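You operate a simulated robot arm through the tools that you are given. There is no shell and no other tool.

Carry out the task below with a simulated robot arm. There is one attempt and no reset: what you move stays moved.

## Task
Run out the spool marked x2, then the one marked x3, in yellow cup 6.
Fine: both come from the grey cups; the first goes to grey cup 6 when it is empty, the second stays in the yellow cup; leave the feed lever.

It is judged by the outcome, as a careful person would: the job done as asked, and still so three seconds after it is handed in. It fails if anything else is knocked over, pushed out of place, dropped, spilled or broken.

## Robot
A 6-joint arm with a two-finger parallel gripper, fixed in place. Base frame: the origin is at the foot of the arm, x ahead of it, y to its left, z up; the work surface is at about z = 90. Lengths are in cm, angles in degrees, forces in N, time in s.
With the tool pointing down near the work surface it reaches from about 36 to 76 cm from the base axis. Its first joint turns from -66.0 to 66.0 degrees. Payload 2.45 kg.
The TCP is the grasp point between the finger pads, 2.4 cm short of the fingertips. In the tool frame z runs along the fingers and y along their closing line. The gripper opens to 6.8 cm. The fingers are 1.7 cm wide and 1 cm thick; the gripper's body (4 by 7 cm) begins 4.1 cm behind the TCP.
Orientation is told as [roll, pitch, yaw] about the base's x, y, z axes, in that order, counted from this pose: with the fingers straight down and closing along the base's y, the tool's x points along the base's -x, its y along +y and its z along -z.

## Interface
- The arm moves only by the tool step_arm. Its arguments are lists of equal length, an entry for each row: "slide": the shift along the tool's x, y, z in units of 25 mm (1.0 is 25 mm), a list of three; "turn": the turn, a rotation vector about the tool's x, y, z in units of 5 degrees (1.0 is 5 degrees), a list of three; "hand": the closure, from 0 (fully open) to 1 (shut). In form: {"slide": [[tx, ty, tz], ...], "turn": [[ax, ay, az], ...], "hand": [hand, ...]}. A call has 1 to 20 rows; each row shifts and turns the commanded pose from where the row before left it, along the tool's axes as they then stand. A call with a number of a shift or a turn outside -1 to 1 is refused whole. Each row takes 0.2 s and may step no farther than 5 cm and 8.6 degrees from the row before; otherwise, or with a gripper value out of range, the whole call is refused. A pose out of reach is approached as far as the arm can. The call stops where the force on the tool passes 40 N (or 10 N more than at its start, if that is more) or the arm is blocked; 0.2 s more then pass. The fingers move at their own pace (about 10.8 cm/s each) and stop on an object; they squeeze with about 32 N. The grip force told is the motor's: it shows also when the fingers shut on nothing. Time passes only in rows, and 0.2 s behind the last, so rows that do not move let the fingers close. It gives the time, the measured TCP pose, the force on the tool (base axes), the opening and the grip force at its end, in the units of the frame above (readings bear some noise), with the torque about the TCP (base axes, N m) and any sound that the robot's microphone picked up, and new pictures: "show" is both (left out), scene, wrist or none.
- Cameras (640 x 400 px; columns grow to the right, rows downward): "scene" is fixed at [16.35, 41.76, 145.07]; the picture's right is [-0.75, -0.66, 0.00], its down [-0.45, 0.52, -0.72] and it looks along [0.48, -0.55, -0.69] (base axes); focal length 313 px, centre (320, 200). "wrist" rides on the gripper at [8.4, 1.1, -7.5] in the tool frame; the picture's right is [-0.13, 0.99, 0.00], its down [-0.60, -0.08, -0.79] and it looks along [-0.79, -0.10, 0.61] (tool axes); focal length 251 px, centre (320, 200). There is no depth. A picture from a camera that has moved, and an enlarged one, comes with that camera's place and axes in the base frame and with its lens.
- inspect(camera, box): a new picture of the part [left, top, right, bottom] of that camera's present view, enlarged. The clock stands still meanwhile.
- hand_in(): hands the job in; it is judged then, once.

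Nothing tells you positions but the pictures and the camera data. Unless the task says otherwise, let go and move clear before handing in.

The tools are called as name(argument=value, ...) on one line, values as JSON. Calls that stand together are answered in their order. step_arm: Moves the arm, as the interface text tells. Its arguments: {"type":"object","properties":{"slide":{"type":"array","items":{"type":"array","items":{"type":"number"}}},"turn":{"type":"array","items":{"type":"array","items":{"type":"number"}}},"hand":{"type":"array","items":{"type":"number"}},"show":{"type":"string","enum":["both","scene","wrist","none"]}},"required":["slide","turn","hand"]} The other tools are called the same way: inspect (camera, box) takes an enlarged picture of a part of a camera's view; hand_in () hands the job in.

At the start:

```text
t: 0.0
eef_pos: [42.89, 7.35, 119.12]
tcp_rot: [0.1, -0.1, 0.0]
wrist_force: [0.2, -0.5, 0.5]
moment: [0.02, -0.03, -0.01]
opening: 6.81
grip_force: 0.0
```

scene: 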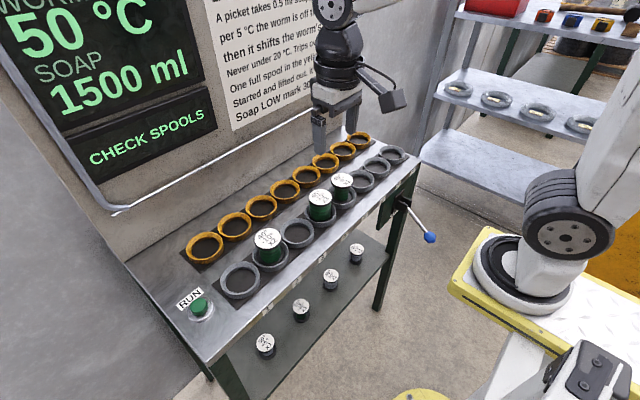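
wrist: 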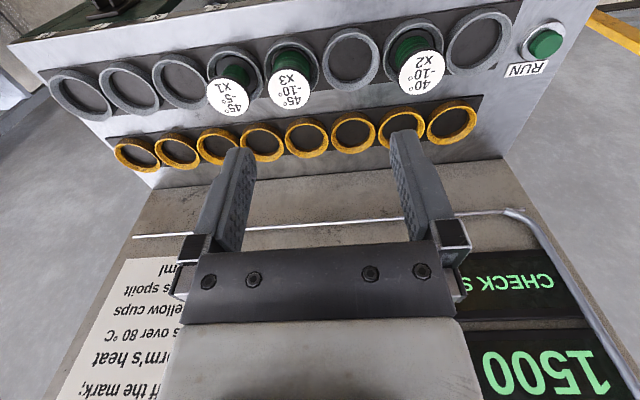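

I see a bench with a row of yellow cups and a row of grey cups holding three green spools (x1, x3, x2), a RUN button, a lever, and a notice on the wall. I'll first read the notice and the spool labels.

inspect(camera="scene", box=[0, 0, 320, 200])

inspect(camera="scene", box=[200, 0, 330, 130])

inspect(camera="scene", box=[160, 120, 420, 340])

inspect(camera="wrist", box=[30, 0, 580, 200])

inspect(camera="wrist", box=[40, 180, 640, 400])

```text
2.00 times, centred on (160, 100) of scene
camera zoom: at [16.35, 41.76, 145.07], right [-0.75, -0.66, 0.0], down [-0.45, 0.52, -0.72], along [0.48, -0.55, -0.69], focal length 626 px, centre (640, 400)
```

zoom: 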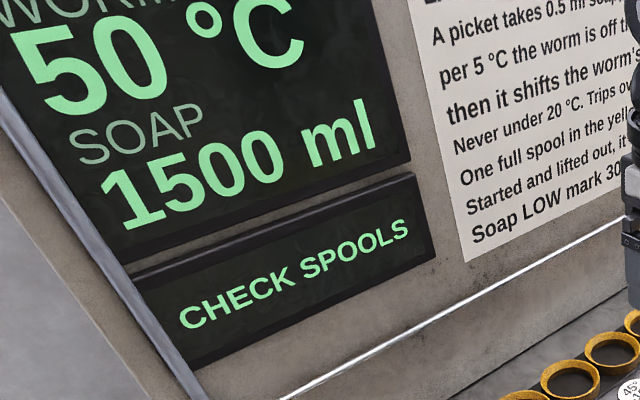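

```text
3.08 times, centred on (265, 65) of scene
camera zoom: at [16.35, 41.76, 145.07], right [-0.75, -0.66, 0.0], down [-0.45, 0.52, -0.72], along [0.48, -0.55, -0.69], focal length 962 px, centre (489, 615)
```

zoom: 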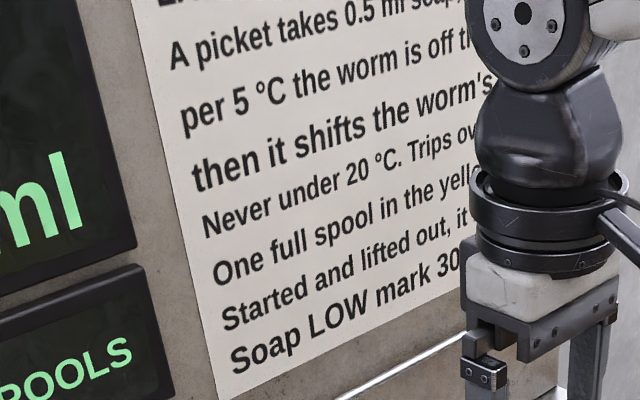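

```text
1.82 times, centred on (290, 230) of scene
camera zoom: at [16.35, 41.76, 145.07], right [-0.75, -0.66, 0.0], down [-0.45, 0.52, -0.72], along [0.48, -0.55, -0.69], focal length 569 px, centre (374, 146)
```

zoom: 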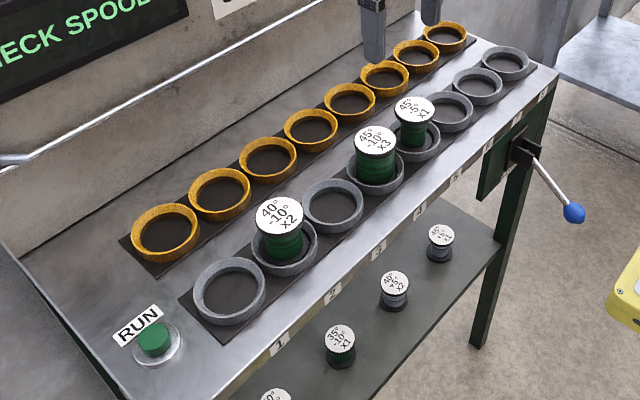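

```text
1.16 times, centred on (305, 100) of wrist
camera zoom: at [34.51, 8.32, 126.57], right [0.13, 0.99, 0.0], down [0.6, -0.08, 0.79], along [0.79, -0.1, -0.61], focal length 293 px, centre (338, 316)
```

zoom: 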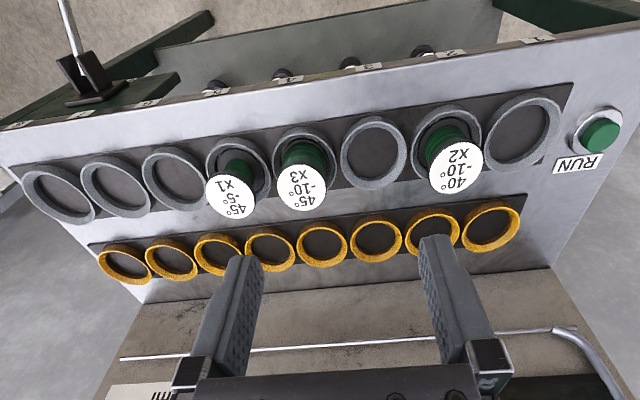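

```text
1.07 times, centred on (340, 290) of wrist (not enlarged: the box is as wide or as high as the picture)
camera zoom: at [34.51, 8.32, 126.57], right [0.13, 0.99, 0.0], down [0.6, -0.08, 0.79], along [0.79, -0.1, -0.61], focal length 268 px, centre (299, 104)
```

zoom: 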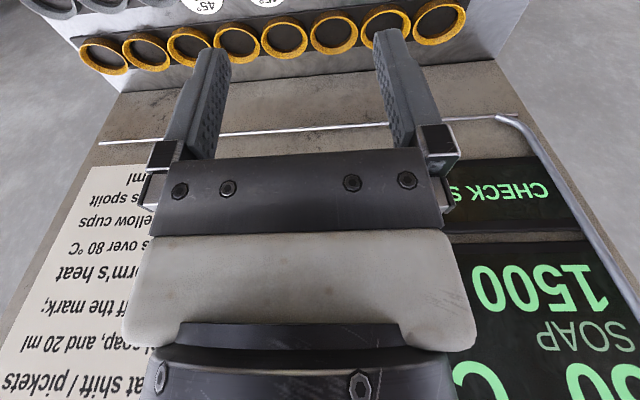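

The cups line up in columns 1 (RUN side) to 8; x2 is in grey 2 (about 50.7, 18.5), x3 in grey 4, and yellow 6 is at about (61.7, -13.2). Before touching anything I'll tilt the wrist up to read the full notice.

step_arm(slide=[[0, 0, 0], [0, 0, 0], [0, 0, 0], [0, 0, 0], [0, 0, 0], [0, 0, 0]], turn=[[0, -1, 0], [0, -1, 0], [0, -1, 0], [0, -1, 0], [0, -1, 0], [0, -1, 0]], hand=[0, 0, 0, 0, 0, 0])

```text
t: 1.4
eef_pos: [43.65, 7.5, 118.66]
tcp_rot: [0.0, -30.0, -0.1]
wrist_force: [0.7, 0.6, -0.4]
moment: [0.05, -0.01, 0.0]
opening: 6.8
grip_force: 0.1
out of reach, approached as far as the arm can: row 6
camera wrist: at [32.57, 8.56, 121.07], right [0.11, 0.99, 0.06], down [0.13, -0.08, 0.99], along [0.99, -0.1, -0.13], focal length 251 px, centre (320, 200)
```

scene: 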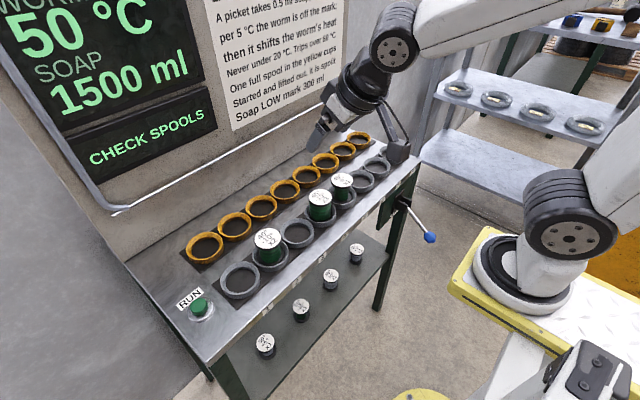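
wrist: 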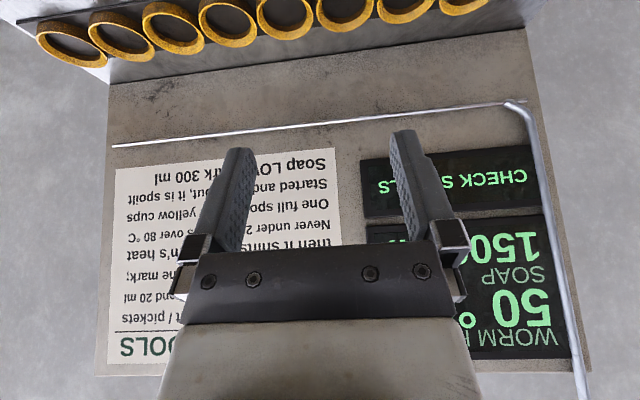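

inspect(camera="scene", box=[200, 0, 360, 130])

inspect(camera="wrist", box=[100, 140, 350, 380])

inspect(camera="scene", box=[250, 160, 360, 260])

inspect(camera="scene", box=[230, 230, 380, 360])

```text
3.08 times, centred on (280, 65) of scene
camera zoom: at [16.35, 41.76, 145.07], right [-0.75, -0.66, 0.0], down [-0.45, 0.52, -0.72], along [0.48, -0.55, -0.69], focal length 962 px, centre (443, 615)
```

zoom: 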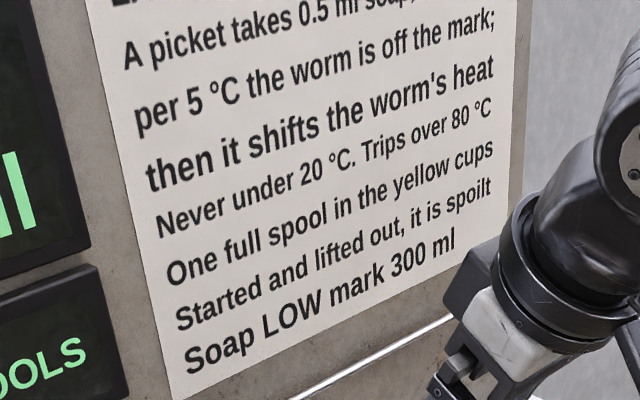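

```text
1.67 times, centred on (225, 260) of wrist
camera zoom: at [32.57, 8.56, 121.07], right [0.11, 0.99, 0.06], down [0.13, -0.08, 0.99], along [0.99, -0.1, -0.13], focal length 419 px, centre (478, 100)
```

zoom: 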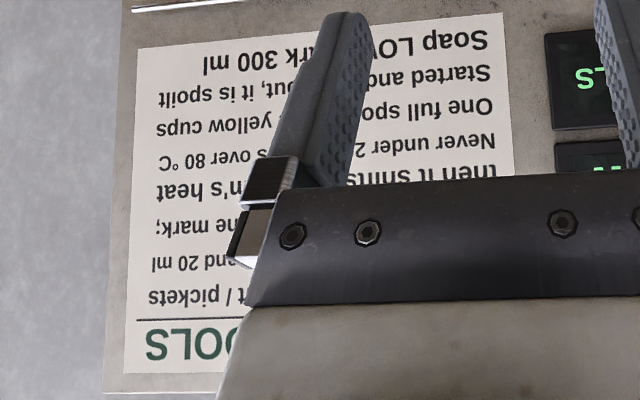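

```text
4.00 times, centred on (305, 210) of scene
camera zoom: at [16.35, 41.76, 145.07], right [-0.75, -0.66, 0.0], down [-0.45, 0.52, -0.72], along [0.48, -0.55, -0.69], focal length 1251 px, centre (380, 160)
```

zoom: 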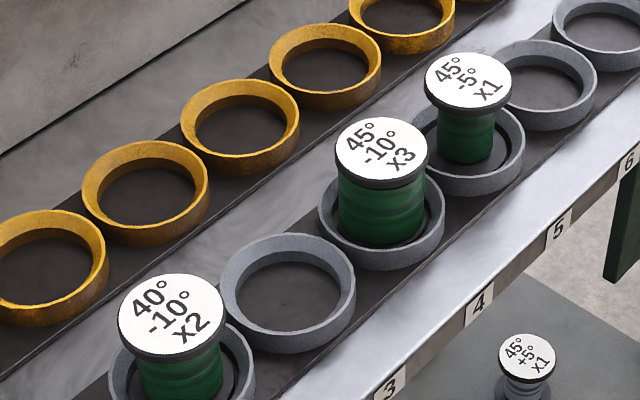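

```text
3.08 times, centred on (305, 295) of scene
camera zoom: at [16.35, 41.76, 145.07], right [-0.75, -0.66, 0.0], down [-0.45, 0.52, -0.72], along [0.48, -0.55, -0.69], focal length 962 px, centre (366, -92)
```

zoom: 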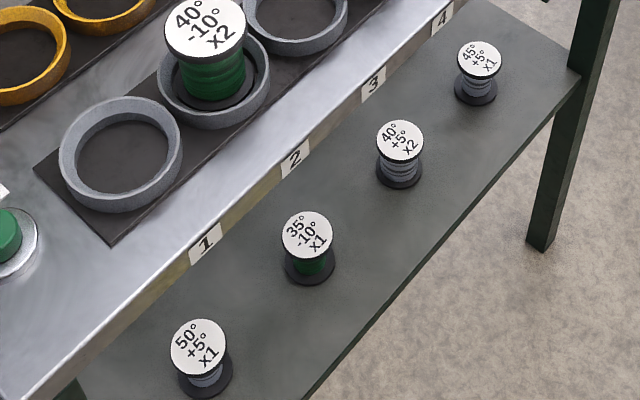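

The notice says: each label gives mark, heat shift and pickets; one full spool at a time in the yellow cups; never lift out a started spool. The soap (1500 ml) is ample for both. I'll level the wrist and move over x2 in grey cup 2.

step_arm(slide=[[0, 0, 0], [0, 0, 0], [0, 0, 0], [0, 0, 0], [0, 0, 0], [0, 0, 0]], turn=[[0, 1, 0], [0, 1, 0], [0, 1, 0], [0, 1, 0], [0, 1, 0], [0, 1, 0]], hand=[0, 0, 0, 0, 0, 0], show="none")

```text
t: 2.8
eef_pos: [43.65, 7.58, 118.94]
tcp_rot: [0.0, 0.2, 0.1]
wrist_force: [-0.1, 0.1, 0.0]
moment: [0.02, -0.01, -0.02]
opening: 6.79
grip_force: 0.1
```

The tool is level again. Now I move above x2 at about (50.7, 18.5, 105) to check alignment.

step_arm(slide=[[-0.403, 0.624, 0.8], [-0.403, 0.624, 0.8], [-0.403, 0.624, 0.8], [-0.403, 0.624, 0.8], [-0.403, 0.624, 0.8], [-0.403, 0.624, 0.8], [-0.403, 0.624, 0.8], [0, 0, 0]], turn=[[0, 0, 0], [0, 0, 0], [0, 0, 0], [0, 0, 0], [0, 0, 0], [0, 0, 0], [0, 0, 0], [0, 0, 0]], hand=[0, 0, 0, 0, 0, 0, 0, 0])

```text
t: 4.6
eef_pos: [50.65, 18.57, 104.61]
tcp_rot: [0.0, 0.0, -0.1]
wrist_force: [-0.1, 0.5, 0.2]
moment: [-0.01, -0.02, -0.06]
opening: 6.81
grip_force: 0.1
camera wrist: at [42.2, 19.45, 112.07], right [0.13, 0.99, 0.0], down [0.6, -0.08, 0.79], along [0.79, -0.1, -0.61], focal length 251 px, centre (320, 200)
```

scene: 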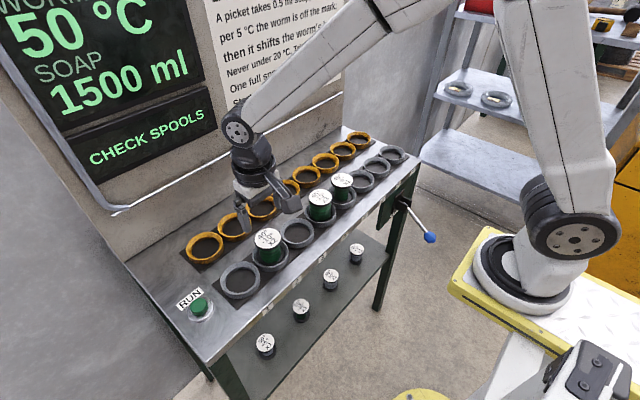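
wrist: 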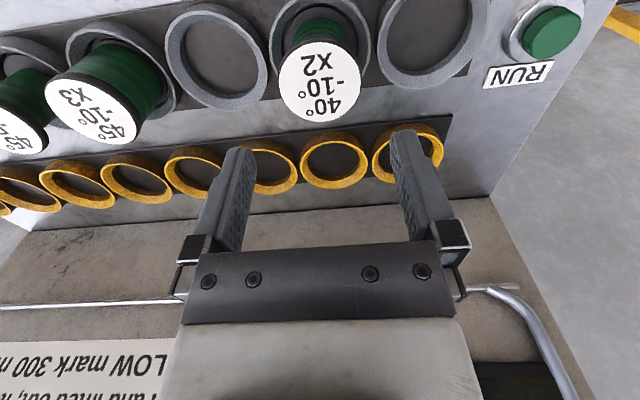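

The x2 label projects to about (50.5, 18.5, 96.2), centred between the fingers. I'll lower to about z = 95.4 and close on its top flange.

step_arm(slide=[[0, 0, 0.74], [0, 0, 0.74], [0, 0, 0.74], [0, 0, 0.74], [0, 0, 0.72], [0, 0, 0]], turn=[[0, 0, 0], [0, 0, 0], [0, 0, 0], [0, 0, 0], [0, 0, 0], [0, 0, 0]], hand=[0, 0, 0, 0, 0, 0])

```text
t: 6.0
eef_pos: [50.65, 18.44, 95.59]
tcp_rot: [0.0, 0.0, -0.1]
wrist_force: [0.6, 0.3, 0.0]
moment: [0.0, 0.01, -0.03]
opening: 6.79
grip_force: 0.0
camera wrist: at [42.17, 19.4, 103.05], right [0.13, 0.99, 0.0], down [0.6, -0.08, 0.79], along [0.79, -0.1, -0.61], focal length 251 px, centre (320, 200)
```

scene: 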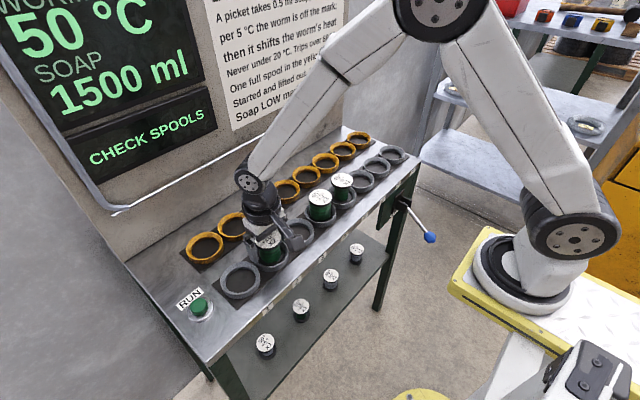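
wrist: 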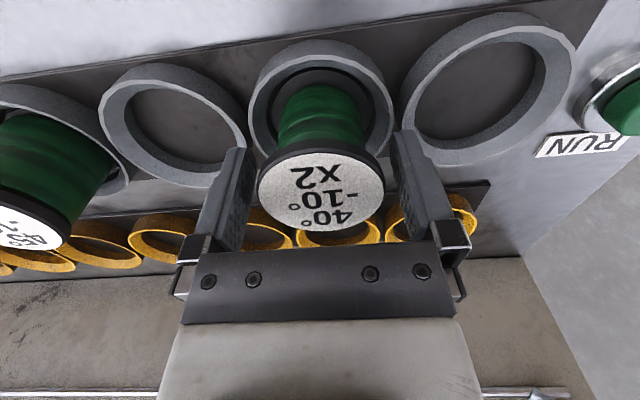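

The fingers straddle the flange with even gaps. I'll close and let the grip settle.

step_arm(slide=[[0, 0, 0], [0, 0, 0], [0, 0, 0], [0, 0, 0]], turn=[[0, 0, 0], [0, 0, 0], [0, 0, 0], [0, 0, 0]], hand=[1, 1, 1, 1], show="wrist")

```text
t: 7.0
eef_pos: [50.63, 18.43, 95.59]
tcp_rot: [0.0, 0.1, -0.1]
wrist_force: [-0.4, 0.2, -0.5]
moment: [0.04, 0.0, 0.04]
opening: 5.32
grip_force: 31.9
camera wrist: at [42.16, 19.39, 103.07], right [0.13, 0.99, 0.0], down [0.6, -0.08, 0.79], along [0.79, -0.1, -0.61], focal length 251 px, centre (320, 200)
```

wrist: 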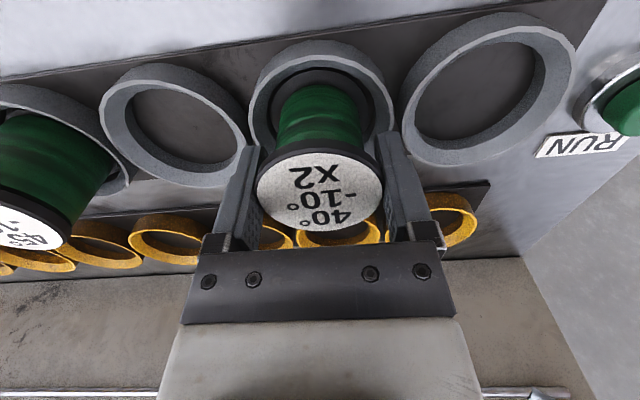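

It is held (opening 5.32, 32 N). I'll lift straight up to about z = 108.

step_arm(slide=[[0, 0, -0.3], [0, 0, -0.6], [0, 0, -0.8], [0, 0, -0.8], [0, 0, -0.8], [0, 0, -0.8], [0, 0, -0.8], [0, 0, 0]], turn=[[0, 0, 0], [0, 0, 0], [0, 0, 0], [0, 0, 0], [0, 0, 0], [0, 0, 0], [0, 0, 0], [0, 0, 0]], hand=[1, 1, 1, 1, 1, 1, 1, 1])

```text
t: 8.8
eef_pos: [50.71, 18.62, 108.01]
tcp_rot: [0.1, 0.0, 0.0]
wrist_force: [-0.1, 1.0, -2.1]
moment: [0.03, 0.01, 0.0]
opening: 5.35
grip_force: 31.7
camera wrist: at [42.2, 19.5, 115.42], right [0.13, 0.99, 0.0], down [0.6, -0.08, 0.79], along [0.79, -0.1, -0.61], focal length 251 px, centre (320, 200)
```

scene: 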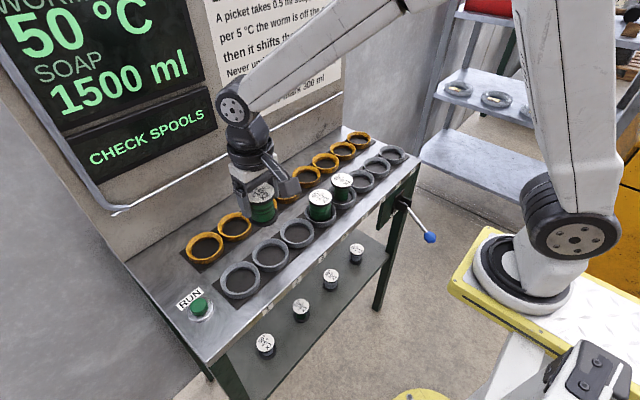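
wrist: 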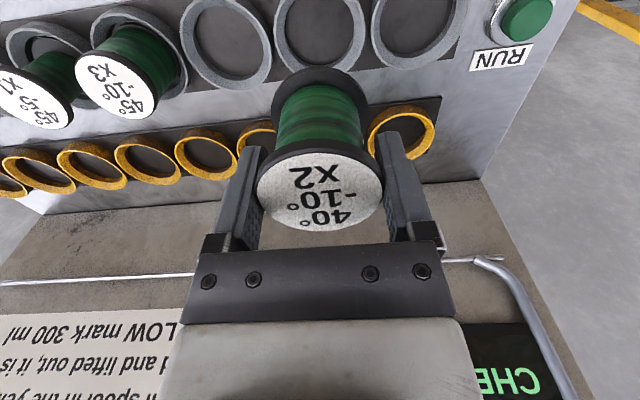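

x2 hangs straight in the grip, and empty cup 2 confirms the pitch. Next I carry it at this height to above yellow cup 6 (about 61.7, -13.2).

step_arm(slide=[[-0.2, -0.5, 0], [-0.314, -0.909, 0], [-0.314, -0.909, 0], [-0.314, -0.909, 0], [-0.314, -0.909, 0], [-0.314, -0.909, 0], [-0.314, -0.909, 0], [-0.314, -0.909, 0], [-0.314, -0.909, 0], [-0.314, -0.909, 0], [-0.314, -0.909, 0], [-0.314, -0.909, 0], [-0.314, -0.909, 0], [-0.314, -0.909, 0], [-0.114, -0.409, 0], [0, 0, 0], [0, 0, 0]], turn=[[0, 0, 0], [0, 0, 0], [0, 0, 0], [0, 0, 0], [0, 0, 0], [0, 0, 0], [0, 0, 0], [0, 0, 0], [0, 0, 0], [0, 0, 0], [0, 0, 0], [0, 0, 0], [0, 0, 0], [0, 0, 0], [0, 0, 0], [0, 0, 0], [0, 0, 0]], hand=[1, 1, 1, 1, 1, 1, 1, 1, 1, 1, 1, 1, 1, 1, 1, 1, 1])

```text
t: 12.4
eef_pos: [61.75, -13.39, 107.92]
tcp_rot: [-0.1, -0.1, 0.0]
wrist_force: [0.0, 0.1, -1.3]
moment: [0.01, -0.03, 0.02]
opening: 5.3
grip_force: 31.4
camera wrist: at [53.26, -12.44, 115.31], right [0.13, 0.99, 0.0], down [0.6, -0.08, 0.79], along [0.79, -0.1, -0.61], focal length 251 px, centre (320, 200)
```

scene: 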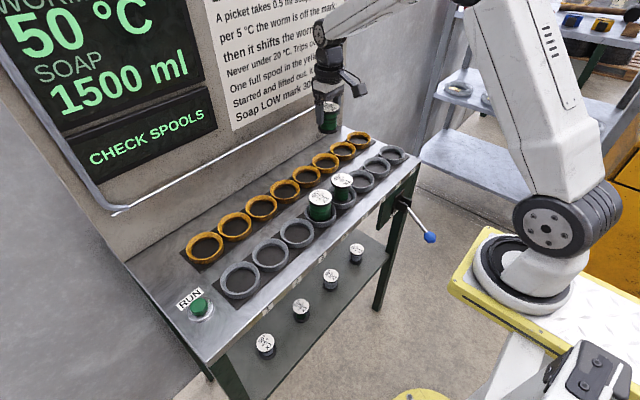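
wrist: 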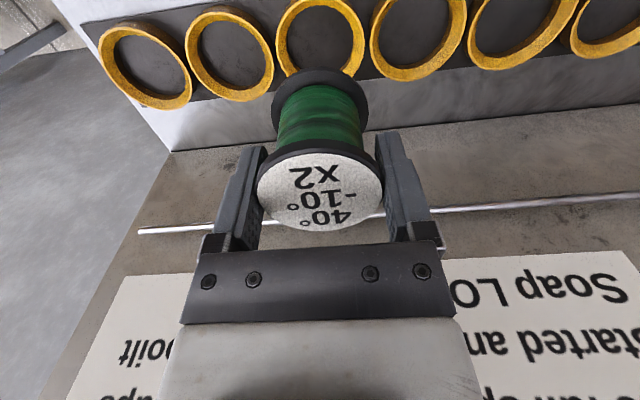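

Yellow cup 6 (two cups to its −y side) lies just under the spool. I'll zoom in to check alignment before lowering.

inspect(camera="wrist", box=[220, 0, 420, 125])

inspect(camera="scene", box=[280, 80, 410, 180])

```text
3.20 times, centred on (320, 62) of wrist
camera zoom: at [53.26, -12.44, 115.31], right [0.13, 0.99, 0.0], down [0.6, -0.08, 0.79], along [0.79, -0.1, -0.61], focal length 805 px, centre (320, 640)
```

zoom: 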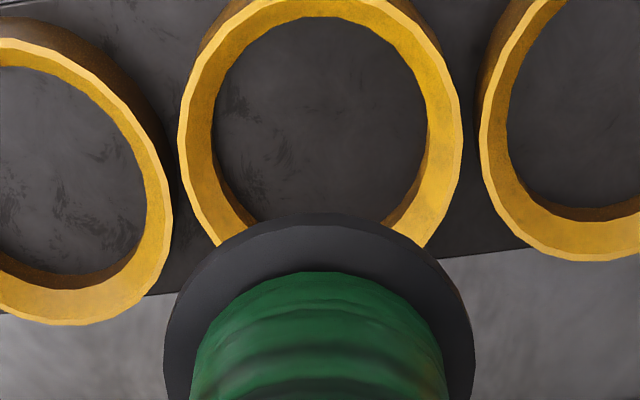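

```text
4.00 times, centred on (345, 130) of scene
camera zoom: at [16.36, 41.76, 145.07], right [-0.75, -0.66, 0.0], down [-0.45, 0.52, -0.72], along [0.48, -0.55, -0.69], focal length 1251 px, centre (220, 480)
```

zoom: 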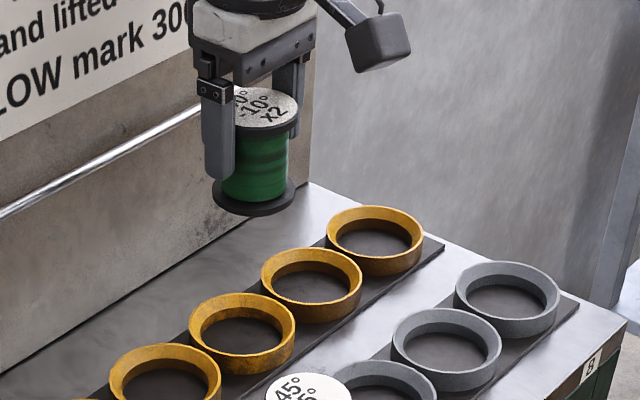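

Cup 6's centre looks to be at about (62.0, -13.4), so I shift +x by 0.3 cm and lower to just above the rim to check again.

step_arm(slide=[[-0.12, 0, 0.6], [0, 0, 0.7], [0, 0, 0.7], [0, 0, 0.7], [0, 0, 0.7], [0, 0, 0.3], [0, 0, 0]], turn=[[0, 0, 0], [0, 0, 0], [0, 0, 0], [0, 0, 0], [0, 0, 0], [0, 0, 0], [0, 0, 0]], hand=[1, 1, 1, 1, 1, 1, 1], show="wrist")

inspect(camera="wrist", box=[220, 0, 420, 125])

inspect(camera="scene", box=[280, 80, 410, 180])

```text
t: 14.0
eef_pos: [61.86, -13.37, 98.59]
tcp_rot: [0.0, 0.1, -0.1]
wrist_force: [-1.4, 0.0, -1.7]
moment: [0.0, 0.02, 0.03]
opening: 5.34
grip_force: 31.6
camera wrist: at [53.53, -12.38, 106.17], right [0.13, 0.99, 0.0], down [0.6, -0.08, 0.79], along [0.79, -0.1, -0.61], focal length 251 px, centre (320, 200)
```

wrist: 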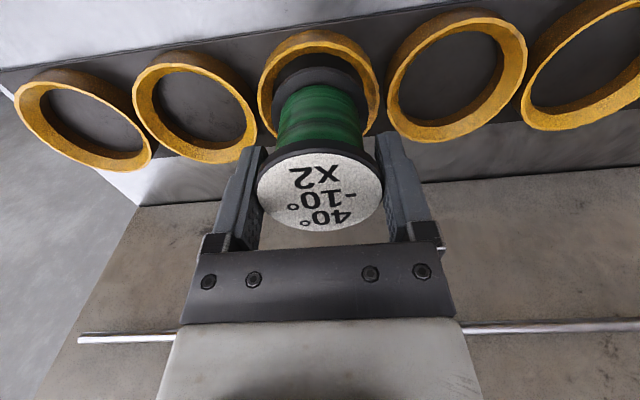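

```text
3.20 times, centred on (320, 62) of wrist
camera zoom: at [53.53, -12.38, 106.17], right [0.13, 0.99, 0.0], down [0.6, -0.08, 0.79], along [0.79, -0.1, -0.61], focal length 805 px, centre (320, 640)
```

zoom: 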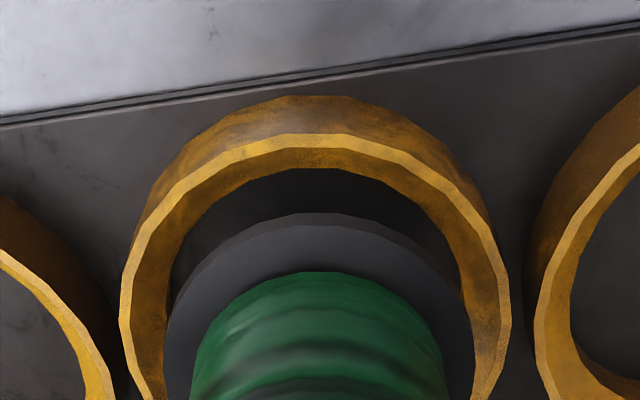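

```text
4.00 times, centred on (345, 130) of scene
camera zoom: at [16.36, 41.76, 145.07], right [-0.75, -0.66, 0.0], down [-0.45, 0.52, -0.72], along [0.48, -0.55, -0.69], focal length 1251 px, centre (220, 480)
```

zoom: 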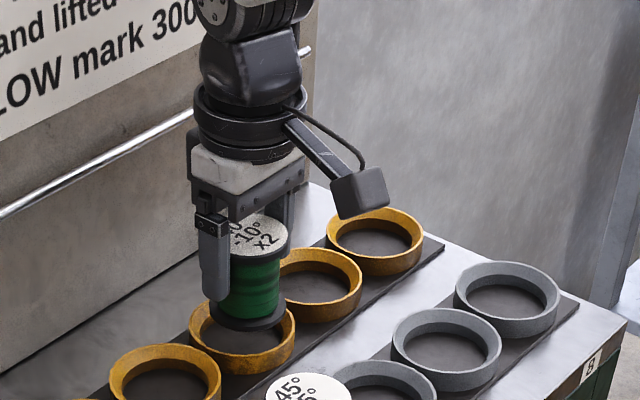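

The y alignment is good, but the spool appears about 0.4 cm short in x. I'll zoom closer to measure.

inspect(camera="scene", box=[310, 135, 370, 180])

inspect(camera="wrist", box=[240, 10, 400, 160])

```text
8.89 times, centred on (340, 158) of scene
camera zoom: at [16.36, 41.76, 145.07], right [-0.75, -0.66, 0.0], down [-0.45, 0.52, -0.72], along [0.48, -0.55, -0.69], focal length 2780 px, centre (142, 578)
```

zoom: 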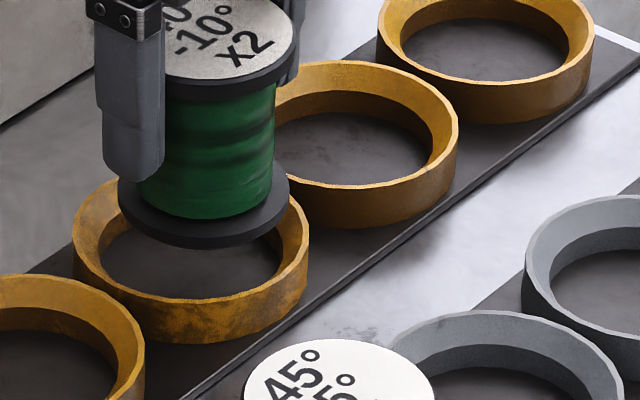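

```text
2.67 times, centred on (320, 85) of wrist
camera zoom: at [53.53, -12.38, 106.17], right [0.13, 0.99, 0.0], down [0.6, -0.08, 0.79], along [0.79, -0.1, -0.61], focal length 670 px, centre (320, 507)
```

zoom: 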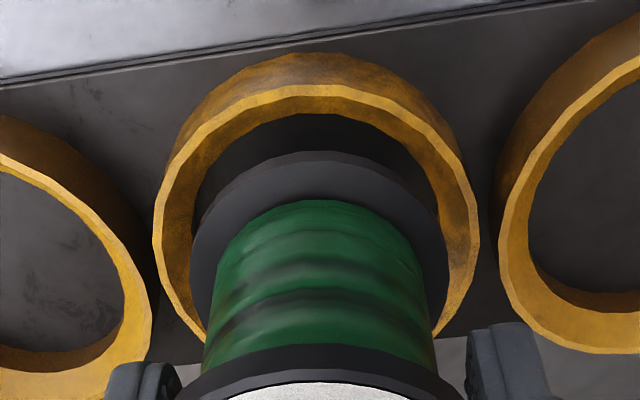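

The spool is about 0.55 cm short in x and about 0.15 cm too far in +y. I correct that and go down 1 cm, watching the force.

step_arm(slide=[[-0.22, -0.06, 0], [0, 0, 0], [0, 0, 0.2], [0, 0, 0]], turn=[[0, 0, 0], [0, 0, 0], [0, 0, 0], [0, 0, 0]], hand=[1, 1, 1, 1], show="none")

inspect(camera="scene", box=[310, 135, 370, 180])

inspect(camera="wrist", box=[240, 10, 400, 160])

```text
t: 15.0
eef_pos: [62.55, -13.39, 98.13]
tcp_rot: [0.0, 0.0, 0.0]
wrist_force: [-0.4, 0.3, -2.1]
moment: [0.0, -0.02, 0.0]
opening: 5.32
grip_force: 32.2
```

```text
8.89 times, centred on (340, 158) of scene
camera zoom: at [16.36, 41.76, 145.07], right [-0.75, -0.66, 0.0], down [-0.45, 0.52, -0.72], along [0.48, -0.55, -0.69], focal length 2780 px, centre (142, 578)
```

zoom: 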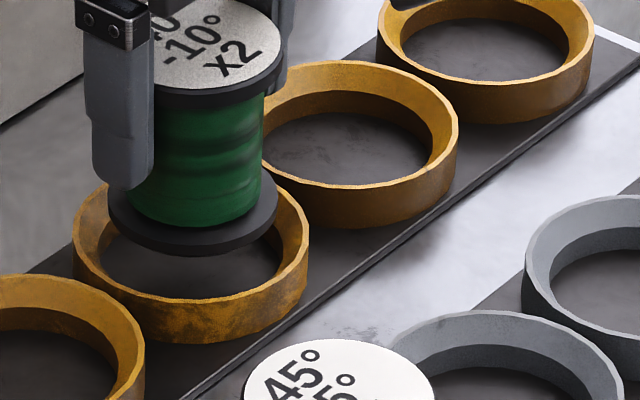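

```text
2.67 times, centred on (320, 85) of wrist
camera zoom: at [54.06, -12.49, 105.57], right [0.13, 0.99, 0.0], down [0.6, -0.08, 0.79], along [0.79, -0.1, -0.61], focal length 670 px, centre (320, 507)
```

zoom: 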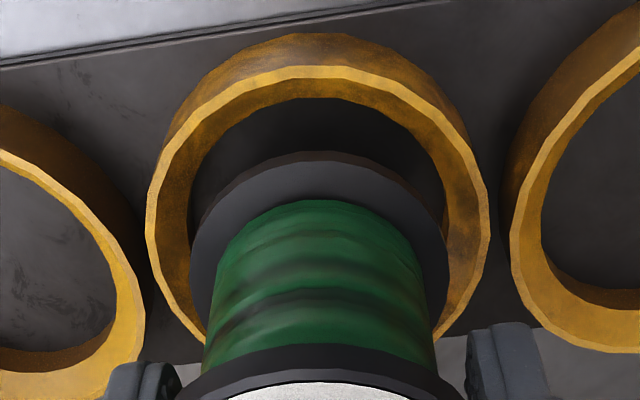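

Now the spool is within about 0.1 cm of the cup centre. I make a last small trim and lower into the cup.

step_arm(slide=[[-0.04, -0.02, 0], [0, 0, 0.3], [0, 0, 0.3], [0, 0, 0.25], [0, 0, 0]], turn=[[0, 0, 0], [0, 0, 0], [0, 0, 0], [0, 0, 0], [0, 0, 0]], hand=[1, 1, 1, 1, 1], show="wrist")

inspect(camera="scene", box=[310, 135, 370, 180])

```text
t: 16.2
eef_pos: [62.58, -13.43, 96.05]
tcp_rot: [0.0, 0.0, 0.0]
wrist_force: [-0.1, -0.4, -1.3]
moment: [0.01, 0.02, -0.01]
opening: 5.32
grip_force: 31.9
camera wrist: at [54.23, -12.53, 103.5], right [0.13, 0.99, 0.0], down [0.6, -0.08, 0.79], along [0.79, -0.1, -0.61], focal length 251 px, centre (320, 200)
```

wrist: 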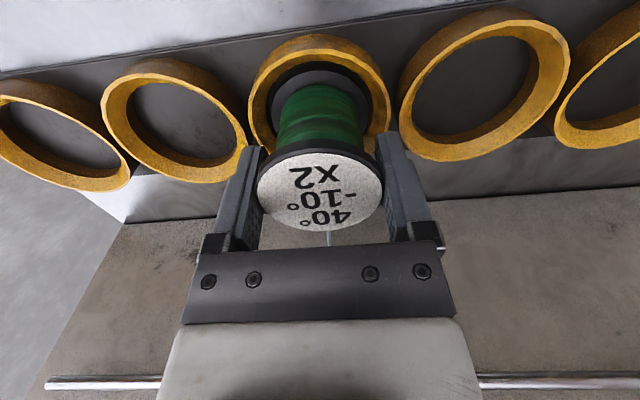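

```text
8.89 times, centred on (340, 158) of scene
camera zoom: at [16.36, 41.76, 145.07], right [-0.75, -0.66, 0.0], down [-0.45, 0.52, -0.72], along [0.48, -0.55, -0.69], focal length 2780 px, centre (142, 578)
```

zoom: 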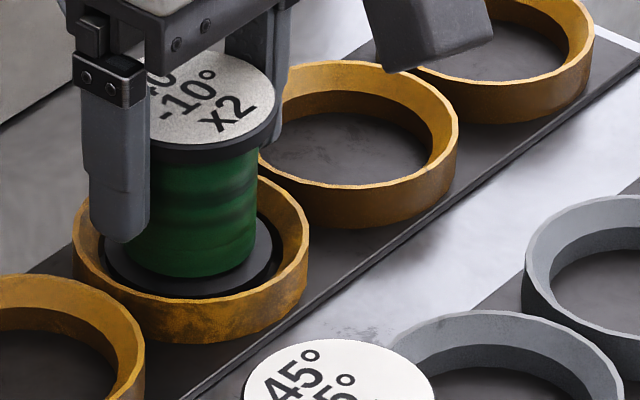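

The spool is inside the cup without contact. I'll ease it down the last few millimetres until it bears.

step_arm(slide=[[0, 0, 0.08], [0, 0, 0.06], [0, 0, 0]], turn=[[0, 0, 0], [0, 0, 0], [0, 0, 0]], hand=[1, 1, 1], show="none")

```text
t: 17.0
eef_pos: [62.65, -13.4, 95.67]
tcp_rot: [-0.1, 0.0, 0.0]
wrist_force: [0.0, 0.1, -2.4]
moment: [-0.02, -0.04, 0.01]
opening: 5.32
grip_force: 31.6
```

step_arm(slide=[[0, 0, 0.05], [0, 0, 0]], turn=[[0, 0, 0], [0, 0, 0]], hand=[1, 1], show="none")

```text
t: 17.6
eef_pos: [62.62, -13.33, 95.49]
tcp_rot: [0.0, 0.1, -0.1]
wrist_force: [-1.6, 1.3, 4.6]
moment: [0.12, 0.11, -0.01]
opening: 5.32
grip_force: 31.7
```

The force has turned upward, so the spool is resting on the cup floor. I'll open the hand and rise.

step_arm(slide=[[0, 0, 0], [0, 0, 0], [0, 0, 0], [0, 0, -0.3], [0, 0, -0.8], [0, 0, -0.8], [0, 0, -0.8], [0, 0, -0.8], [0, 0, -0.8], [0, 0, -0.8], [0, 0, 0]], turn=[[0, 0, 0], [0, 0, 0], [0, 0, 0], [0, 0, 0], [0, 0, 0], [0, 0, 0], [0, 0, 0], [0, 0, 0], [0, 0, 0], [0, 0, 0], [0, 0, 0]], hand=[0, 0, 0, 0, 0, 0, 0, 0, 0, 0, 0])

```text
t: 20.0
eef_pos: [62.6, -13.51, 108.3]
tcp_rot: [0.0, 0.0, 0.0]
wrist_force: [0.4, 0.5, 0.0]
moment: [-0.01, 0.03, 0.01]
opening: 6.8
grip_force: 0.1
camera wrist: at [54.17, -12.61, 115.7], right [0.13, 0.99, 0.0], down [0.6, -0.08, 0.79], along [0.79, -0.1, -0.61], focal length 251 px, centre (320, 200)
```

scene: 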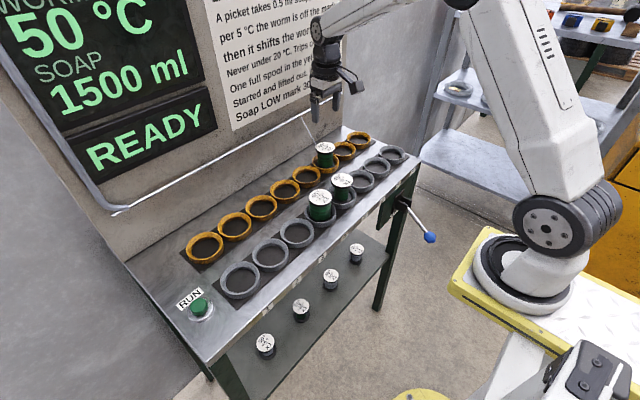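
wrist: 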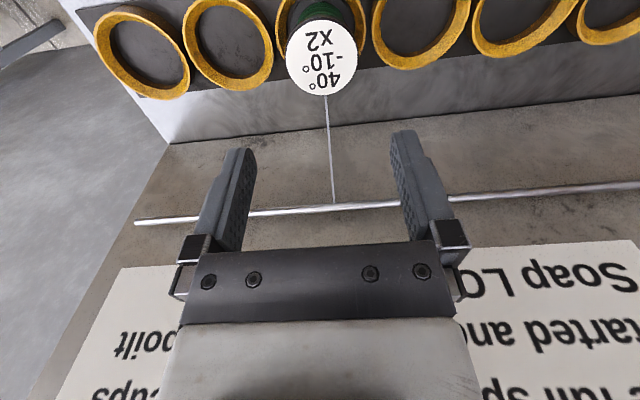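

The display shows READY and a thread now runs from the spool. I'll go over to the RUN button (about 51.2, 34.8) with the fingers shut.

step_arm(slide=[[0.228, 0.966, 0], [0.228, 0.966, 0], [0.228, 0.966, 0], [0.228, 0.966, 0], [0.228, 0.966, 0], [0.228, 0.966, 0], [0.228, 0.966, 0], [0.228, 0.966, 0], [0.228, 0.966, 0], [0.228, 0.966, 0], [0.228, 0.966, 0], [0.228, 0.966, 0], [0.228, 0.966, 0], [0.228, 0.966, 0], [0.228, 0.966, 0], [0.228, 0.966, 0], [0.228, 0.966, 0], [0.228, 0.966, 0], [0.228, 0.966, 0], [0.228, 0.966, 0]], turn=[[0, 0, 0], [0, 0, 0], [0, 0, 0], [0, 0, 0], [0, 0, 0], [0, 0, 0], [0, 0, 0], [0, 0, 0], [0, 0, 0], [0, 0, 0], [0, 0, 0], [0, 0, 0], [0, 0, 0], [0, 0, 0], [0, 0, 0], [0, 0, 0], [0, 0, 0], [0, 0, 0], [0, 0, 0], [0, 0, 0]], hand=[0, 0, 0, 0, 0.5, 1, 1, 1, 1, 1, 1, 1, 1, 1, 1, 1, 1, 1, 1, 1])

inspect(camera="scene", box=[160, 130, 380, 330])

```text
t: 24.2
eef_pos: [51.0, 34.93, 108.18]
tcp_rot: [0.0, -0.1, 0.0]
wrist_force: [0.1, -0.3, 0.3]
moment: [0.01, 0.0, -0.02]
opening: 0.0
grip_force: 23.6
camera wrist: at [42.66, 35.8, 115.73], right [0.13, 0.99, 0.0], down [0.6, -0.08, 0.79], along [0.79, -0.1, -0.61], focal length 251 px, centre (320, 200)
```

scene: 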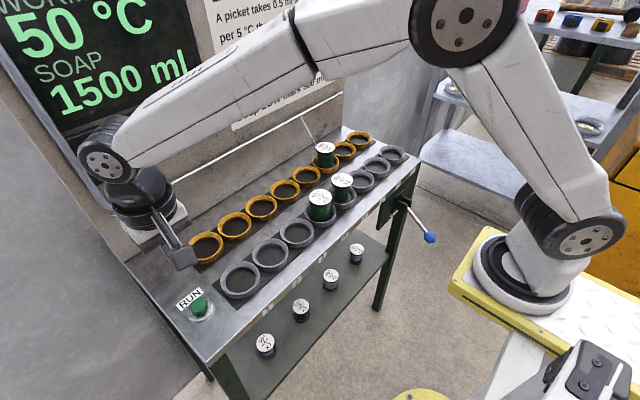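
wrist: 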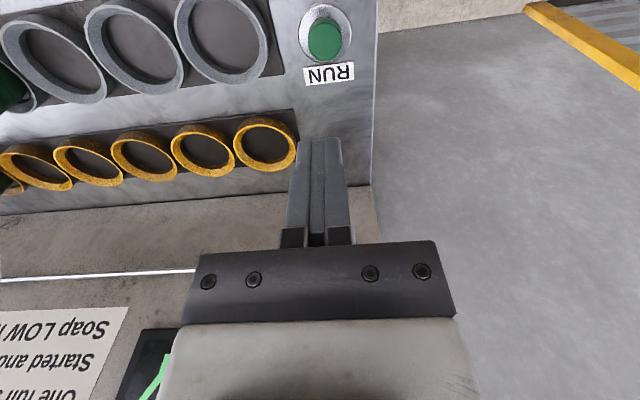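

```text
2.00 times, centred on (270, 230) of scene
camera zoom: at [16.36, 41.76, 145.07], right [-0.75, -0.66, 0.0], down [-0.45, 0.52, -0.72], along [0.48, -0.55, -0.69], focal length 626 px, centre (420, 140)
```

zoom: 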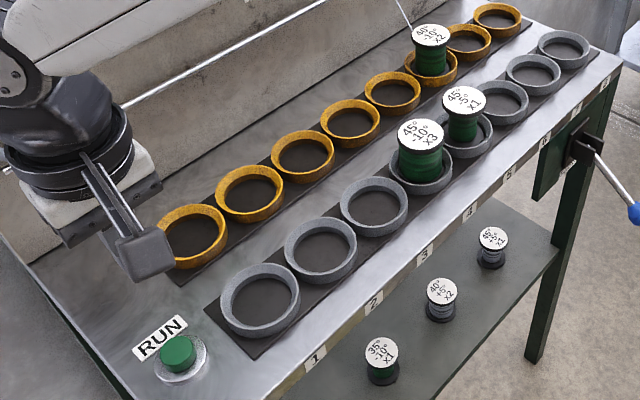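

The button is almost directly beneath; I trim +0.35 x, +0.2 y and descend to just above it.

step_arm(slide=[[-0.14, 0.08, 0.6], [0, 0, 0.8], [0, 0, 0.8], [0, 0, 0.8], [0, 0, 0.8], [0, 0, 0.8], [0, 0, 0.2], [0, 0, 0]], turn=[[0, 0, 0], [0, 0, 0], [0, 0, 0], [0, 0, 0], [0, 0, 0], [0, 0, 0], [0, 0, 0], [0, 0, 0]], hand=[1, 1, 1, 1, 1, 1, 1, 1])

inspect(camera="scene", box=[150, 230, 270, 350])

```text
t: 26.0
eef_pos: [51.56, 35.11, 96.41]
tcp_rot: [0.0, 0.0, 0.1]
wrist_force: [0.3, 0.7, -0.7]
moment: [0.0, 0.01, 0.01]
opening: 0.0
grip_force: 23.3
camera wrist: at [43.1, 35.96, 103.87], right [0.13, 0.99, 0.0], down [0.6, -0.08, 0.79], along [0.79, -0.1, -0.61], focal length 251 px, centre (320, 200)
```

scene: 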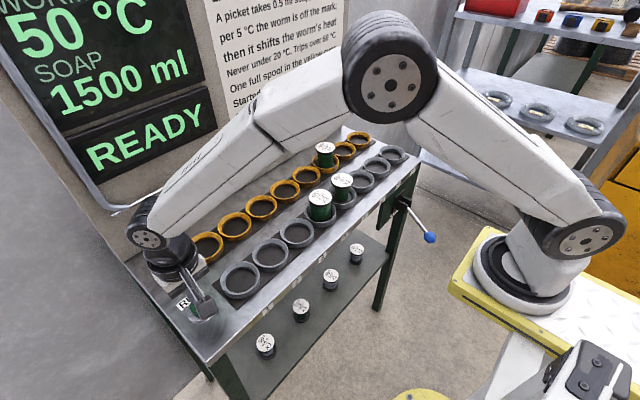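
wrist: 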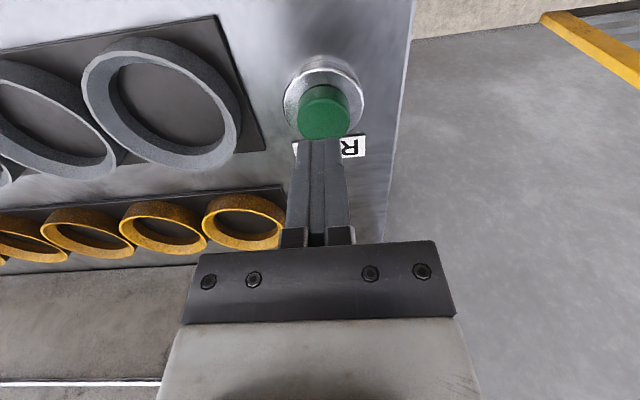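

```text
3.33 times, centred on (210, 290) of scene
camera zoom: at [16.35, 41.76, 145.07], right [-0.75, -0.66, 0.0], down [-0.45, 0.52, -0.72], along [0.48, -0.55, -0.69], focal length 1042 px, centre (687, -100)
```

zoom: 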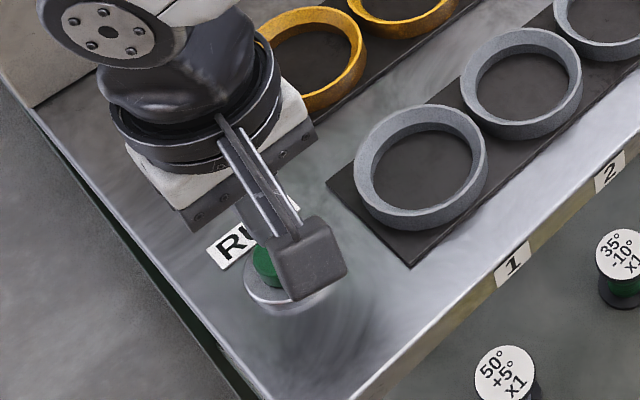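

The button is about 2.9 cm wide; I trim 0.3 cm toward the base and press down in small steps.

step_arm(slide=[[0.12, 0.02, 0.2], [0, 0, 0.2], [0, 0, 0.2], [0, 0, 0]], turn=[[0, 0, 0], [0, 0, 0], [0, 0, 0], [0, 0, 0]], hand=[1, 1, 1, 1], show="both")

```text
t: 27.0
eef_pos: [51.25, 35.13, 94.78]
tcp_rot: [0.0, 0.0, -0.1]
wrist_force: [0.2, 0.2, -0.1]
moment: [-0.01, 0.01, 0.01]
opening: 0.02
grip_force: 24.3
camera wrist: at [42.81, 35.96, 102.31], right [0.13, 0.99, 0.0], down [0.6, -0.08, 0.79], along [0.79, -0.1, -0.61], focal length 251 px, centre (320, 200)
```

scene: 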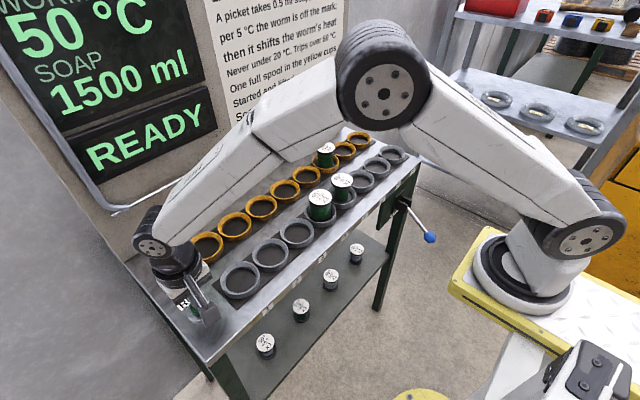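
wrist: 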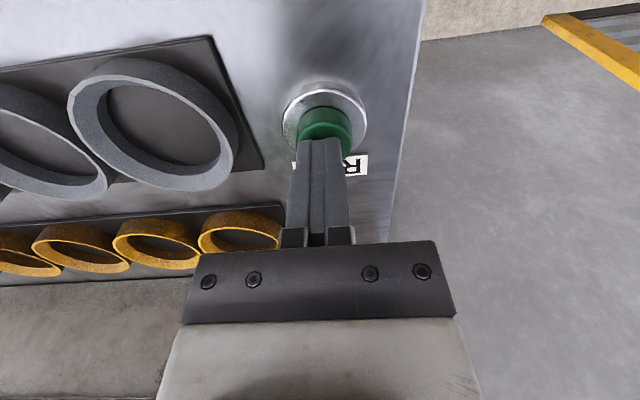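

step_arm(slide=[[0, 0, 0.12], [0, 0, 0.08], [0, 0, 0]], turn=[[0, 0, 0], [0, 0, 0], [0, 0, 0]], hand=[1, 1, 1], show="scene")

```text
t: 27.8
eef_pos: [51.25, 34.89, 94.37]
tcp_rot: [0.0, -0.1, 0.1]
wrist_force: [1.0, 0.4, 3.0]
moment: [0.04, -0.05, 0.01]
opening: 0.0
grip_force: 24.1
heard: click
```

scene: 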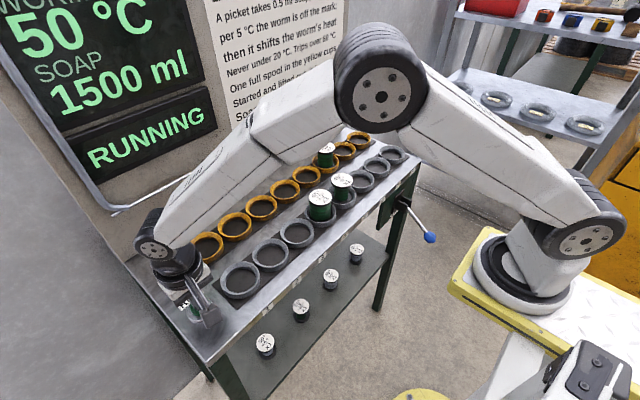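

A click, and the display reads RUNNING. I'll lift off the button and watch the run.

step_arm(slide=[[0, 0, -0.3], [0, 0, -0.5], [0, 0, -0.8], [0, 0, -0.8], [0, 0, -0.8], [0, 0, -0.8], [0, 0, -0.8], [0, 0, 0], [0, 0, 0], [0, 0, 0]], turn=[[0, 0, 0], [0, 0, 0], [0, 0, 0], [0, 0, 0], [0, 0, 0], [0, 0, 0], [0, 0, 0], [0, 0, 0], [0, 0, 0], [0, 0, 0]], hand=[1, 1, 1, 1, 1, 1, 1, 1, 1, 1], show="scene")

```text
t: 30.0
eef_pos: [51.07, 34.95, 106.05]
tcp_rot: [0.0, 0.0, -0.1]
wrist_force: [0.5, -0.6, 0.5]
moment: [0.02, -0.03, -0.02]
opening: 0.0
grip_force: 23.8
```

scene: 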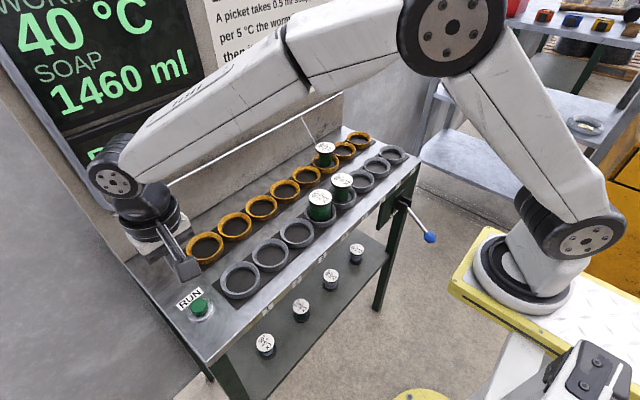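

The worm went from 50 to 40 °C with 40 ml used: one picket done, one to go. I'll move to a waiting place clear of the display.

step_arm(slide=[[0, -0.9, 0], [0, -0.9, 0], [0, -0.9, 0], [0, -0.9, 0], [0, -0.9, 0], [0, -0.9, 0], [0, -0.9, 0], [0, -0.9, 0], [0, -0.9, 0], [0, -0.9, 0], [0, -0.9, 0], [0, -0.9, 0], [0, -0.9, 0], [0, -0.9, 0], [0, -0.3, 0], [0, 0, 0]], turn=[[0, 0, 0], [0, 0, 0], [0, 0, 0], [0, 0, 0], [0, 0, 0], [0, 0, 0], [0, 0, 0], [0, 0, 0], [0, 0, 0], [0, 0, 0], [0, 0, 0], [0, 0, 0], [0, 0, 0], [0, 0, 0], [0, 0, 0], [0, 0, 0]], hand=[0, 0, 0, 0, 0, 0, 0, 0, 0, 0, 0, 0, 0, 0, 0, 0])

inspect(camera="scene", box=[250, 120, 400, 240])

```text
t: 33.4
eef_pos: [51.33, 2.52, 106.12]
tcp_rot: [0.1, 0.0, 0.0]
wrist_force: [-0.6, 0.7, -0.3]
moment: [0.0, -0.01, 0.02]
opening: 6.77
grip_force: 0.1
camera wrist: at [42.82, 3.66, 113.68], right [0.13, 0.99, 0.0], down [0.6, -0.08, 0.79], along [0.79, -0.1, -0.61], focal length 251 px, centre (320, 200)
```

scene: 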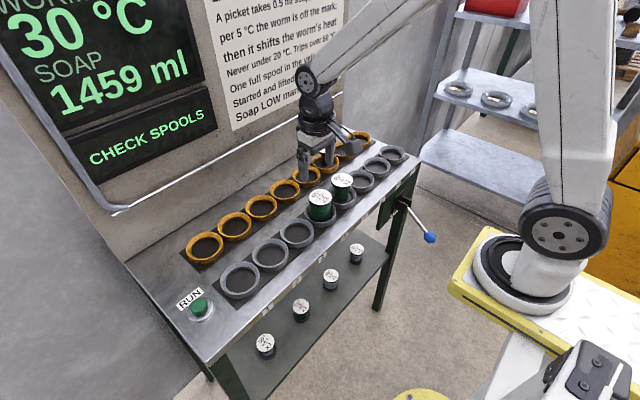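
wrist: 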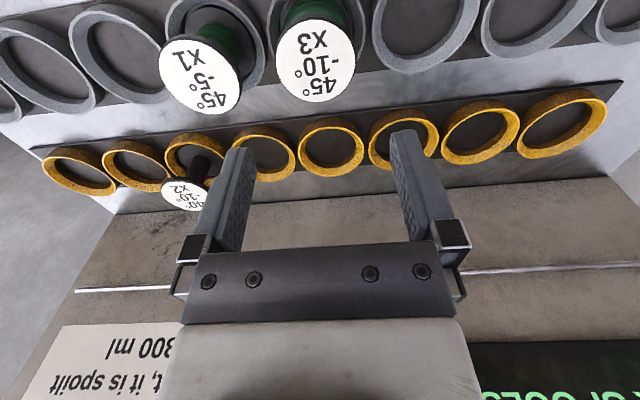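

```text
3.33 times, centred on (325, 180) of scene
camera zoom: at [16.36, 41.76, 145.07], right [-0.75, -0.66, 0.0], down [-0.45, 0.52, -0.72], along [0.48, -0.55, -0.69], focal length 1042 px, centre (303, 267)
```

zoom: 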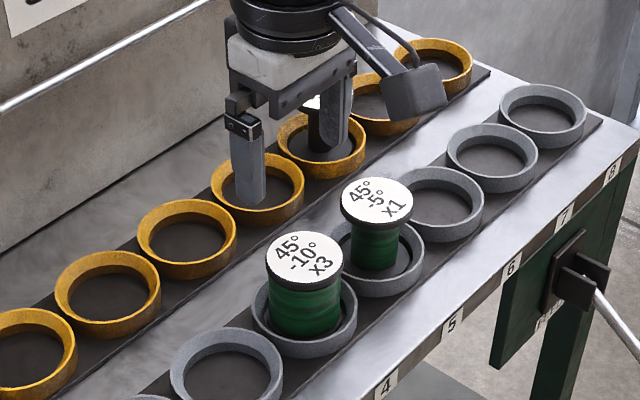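

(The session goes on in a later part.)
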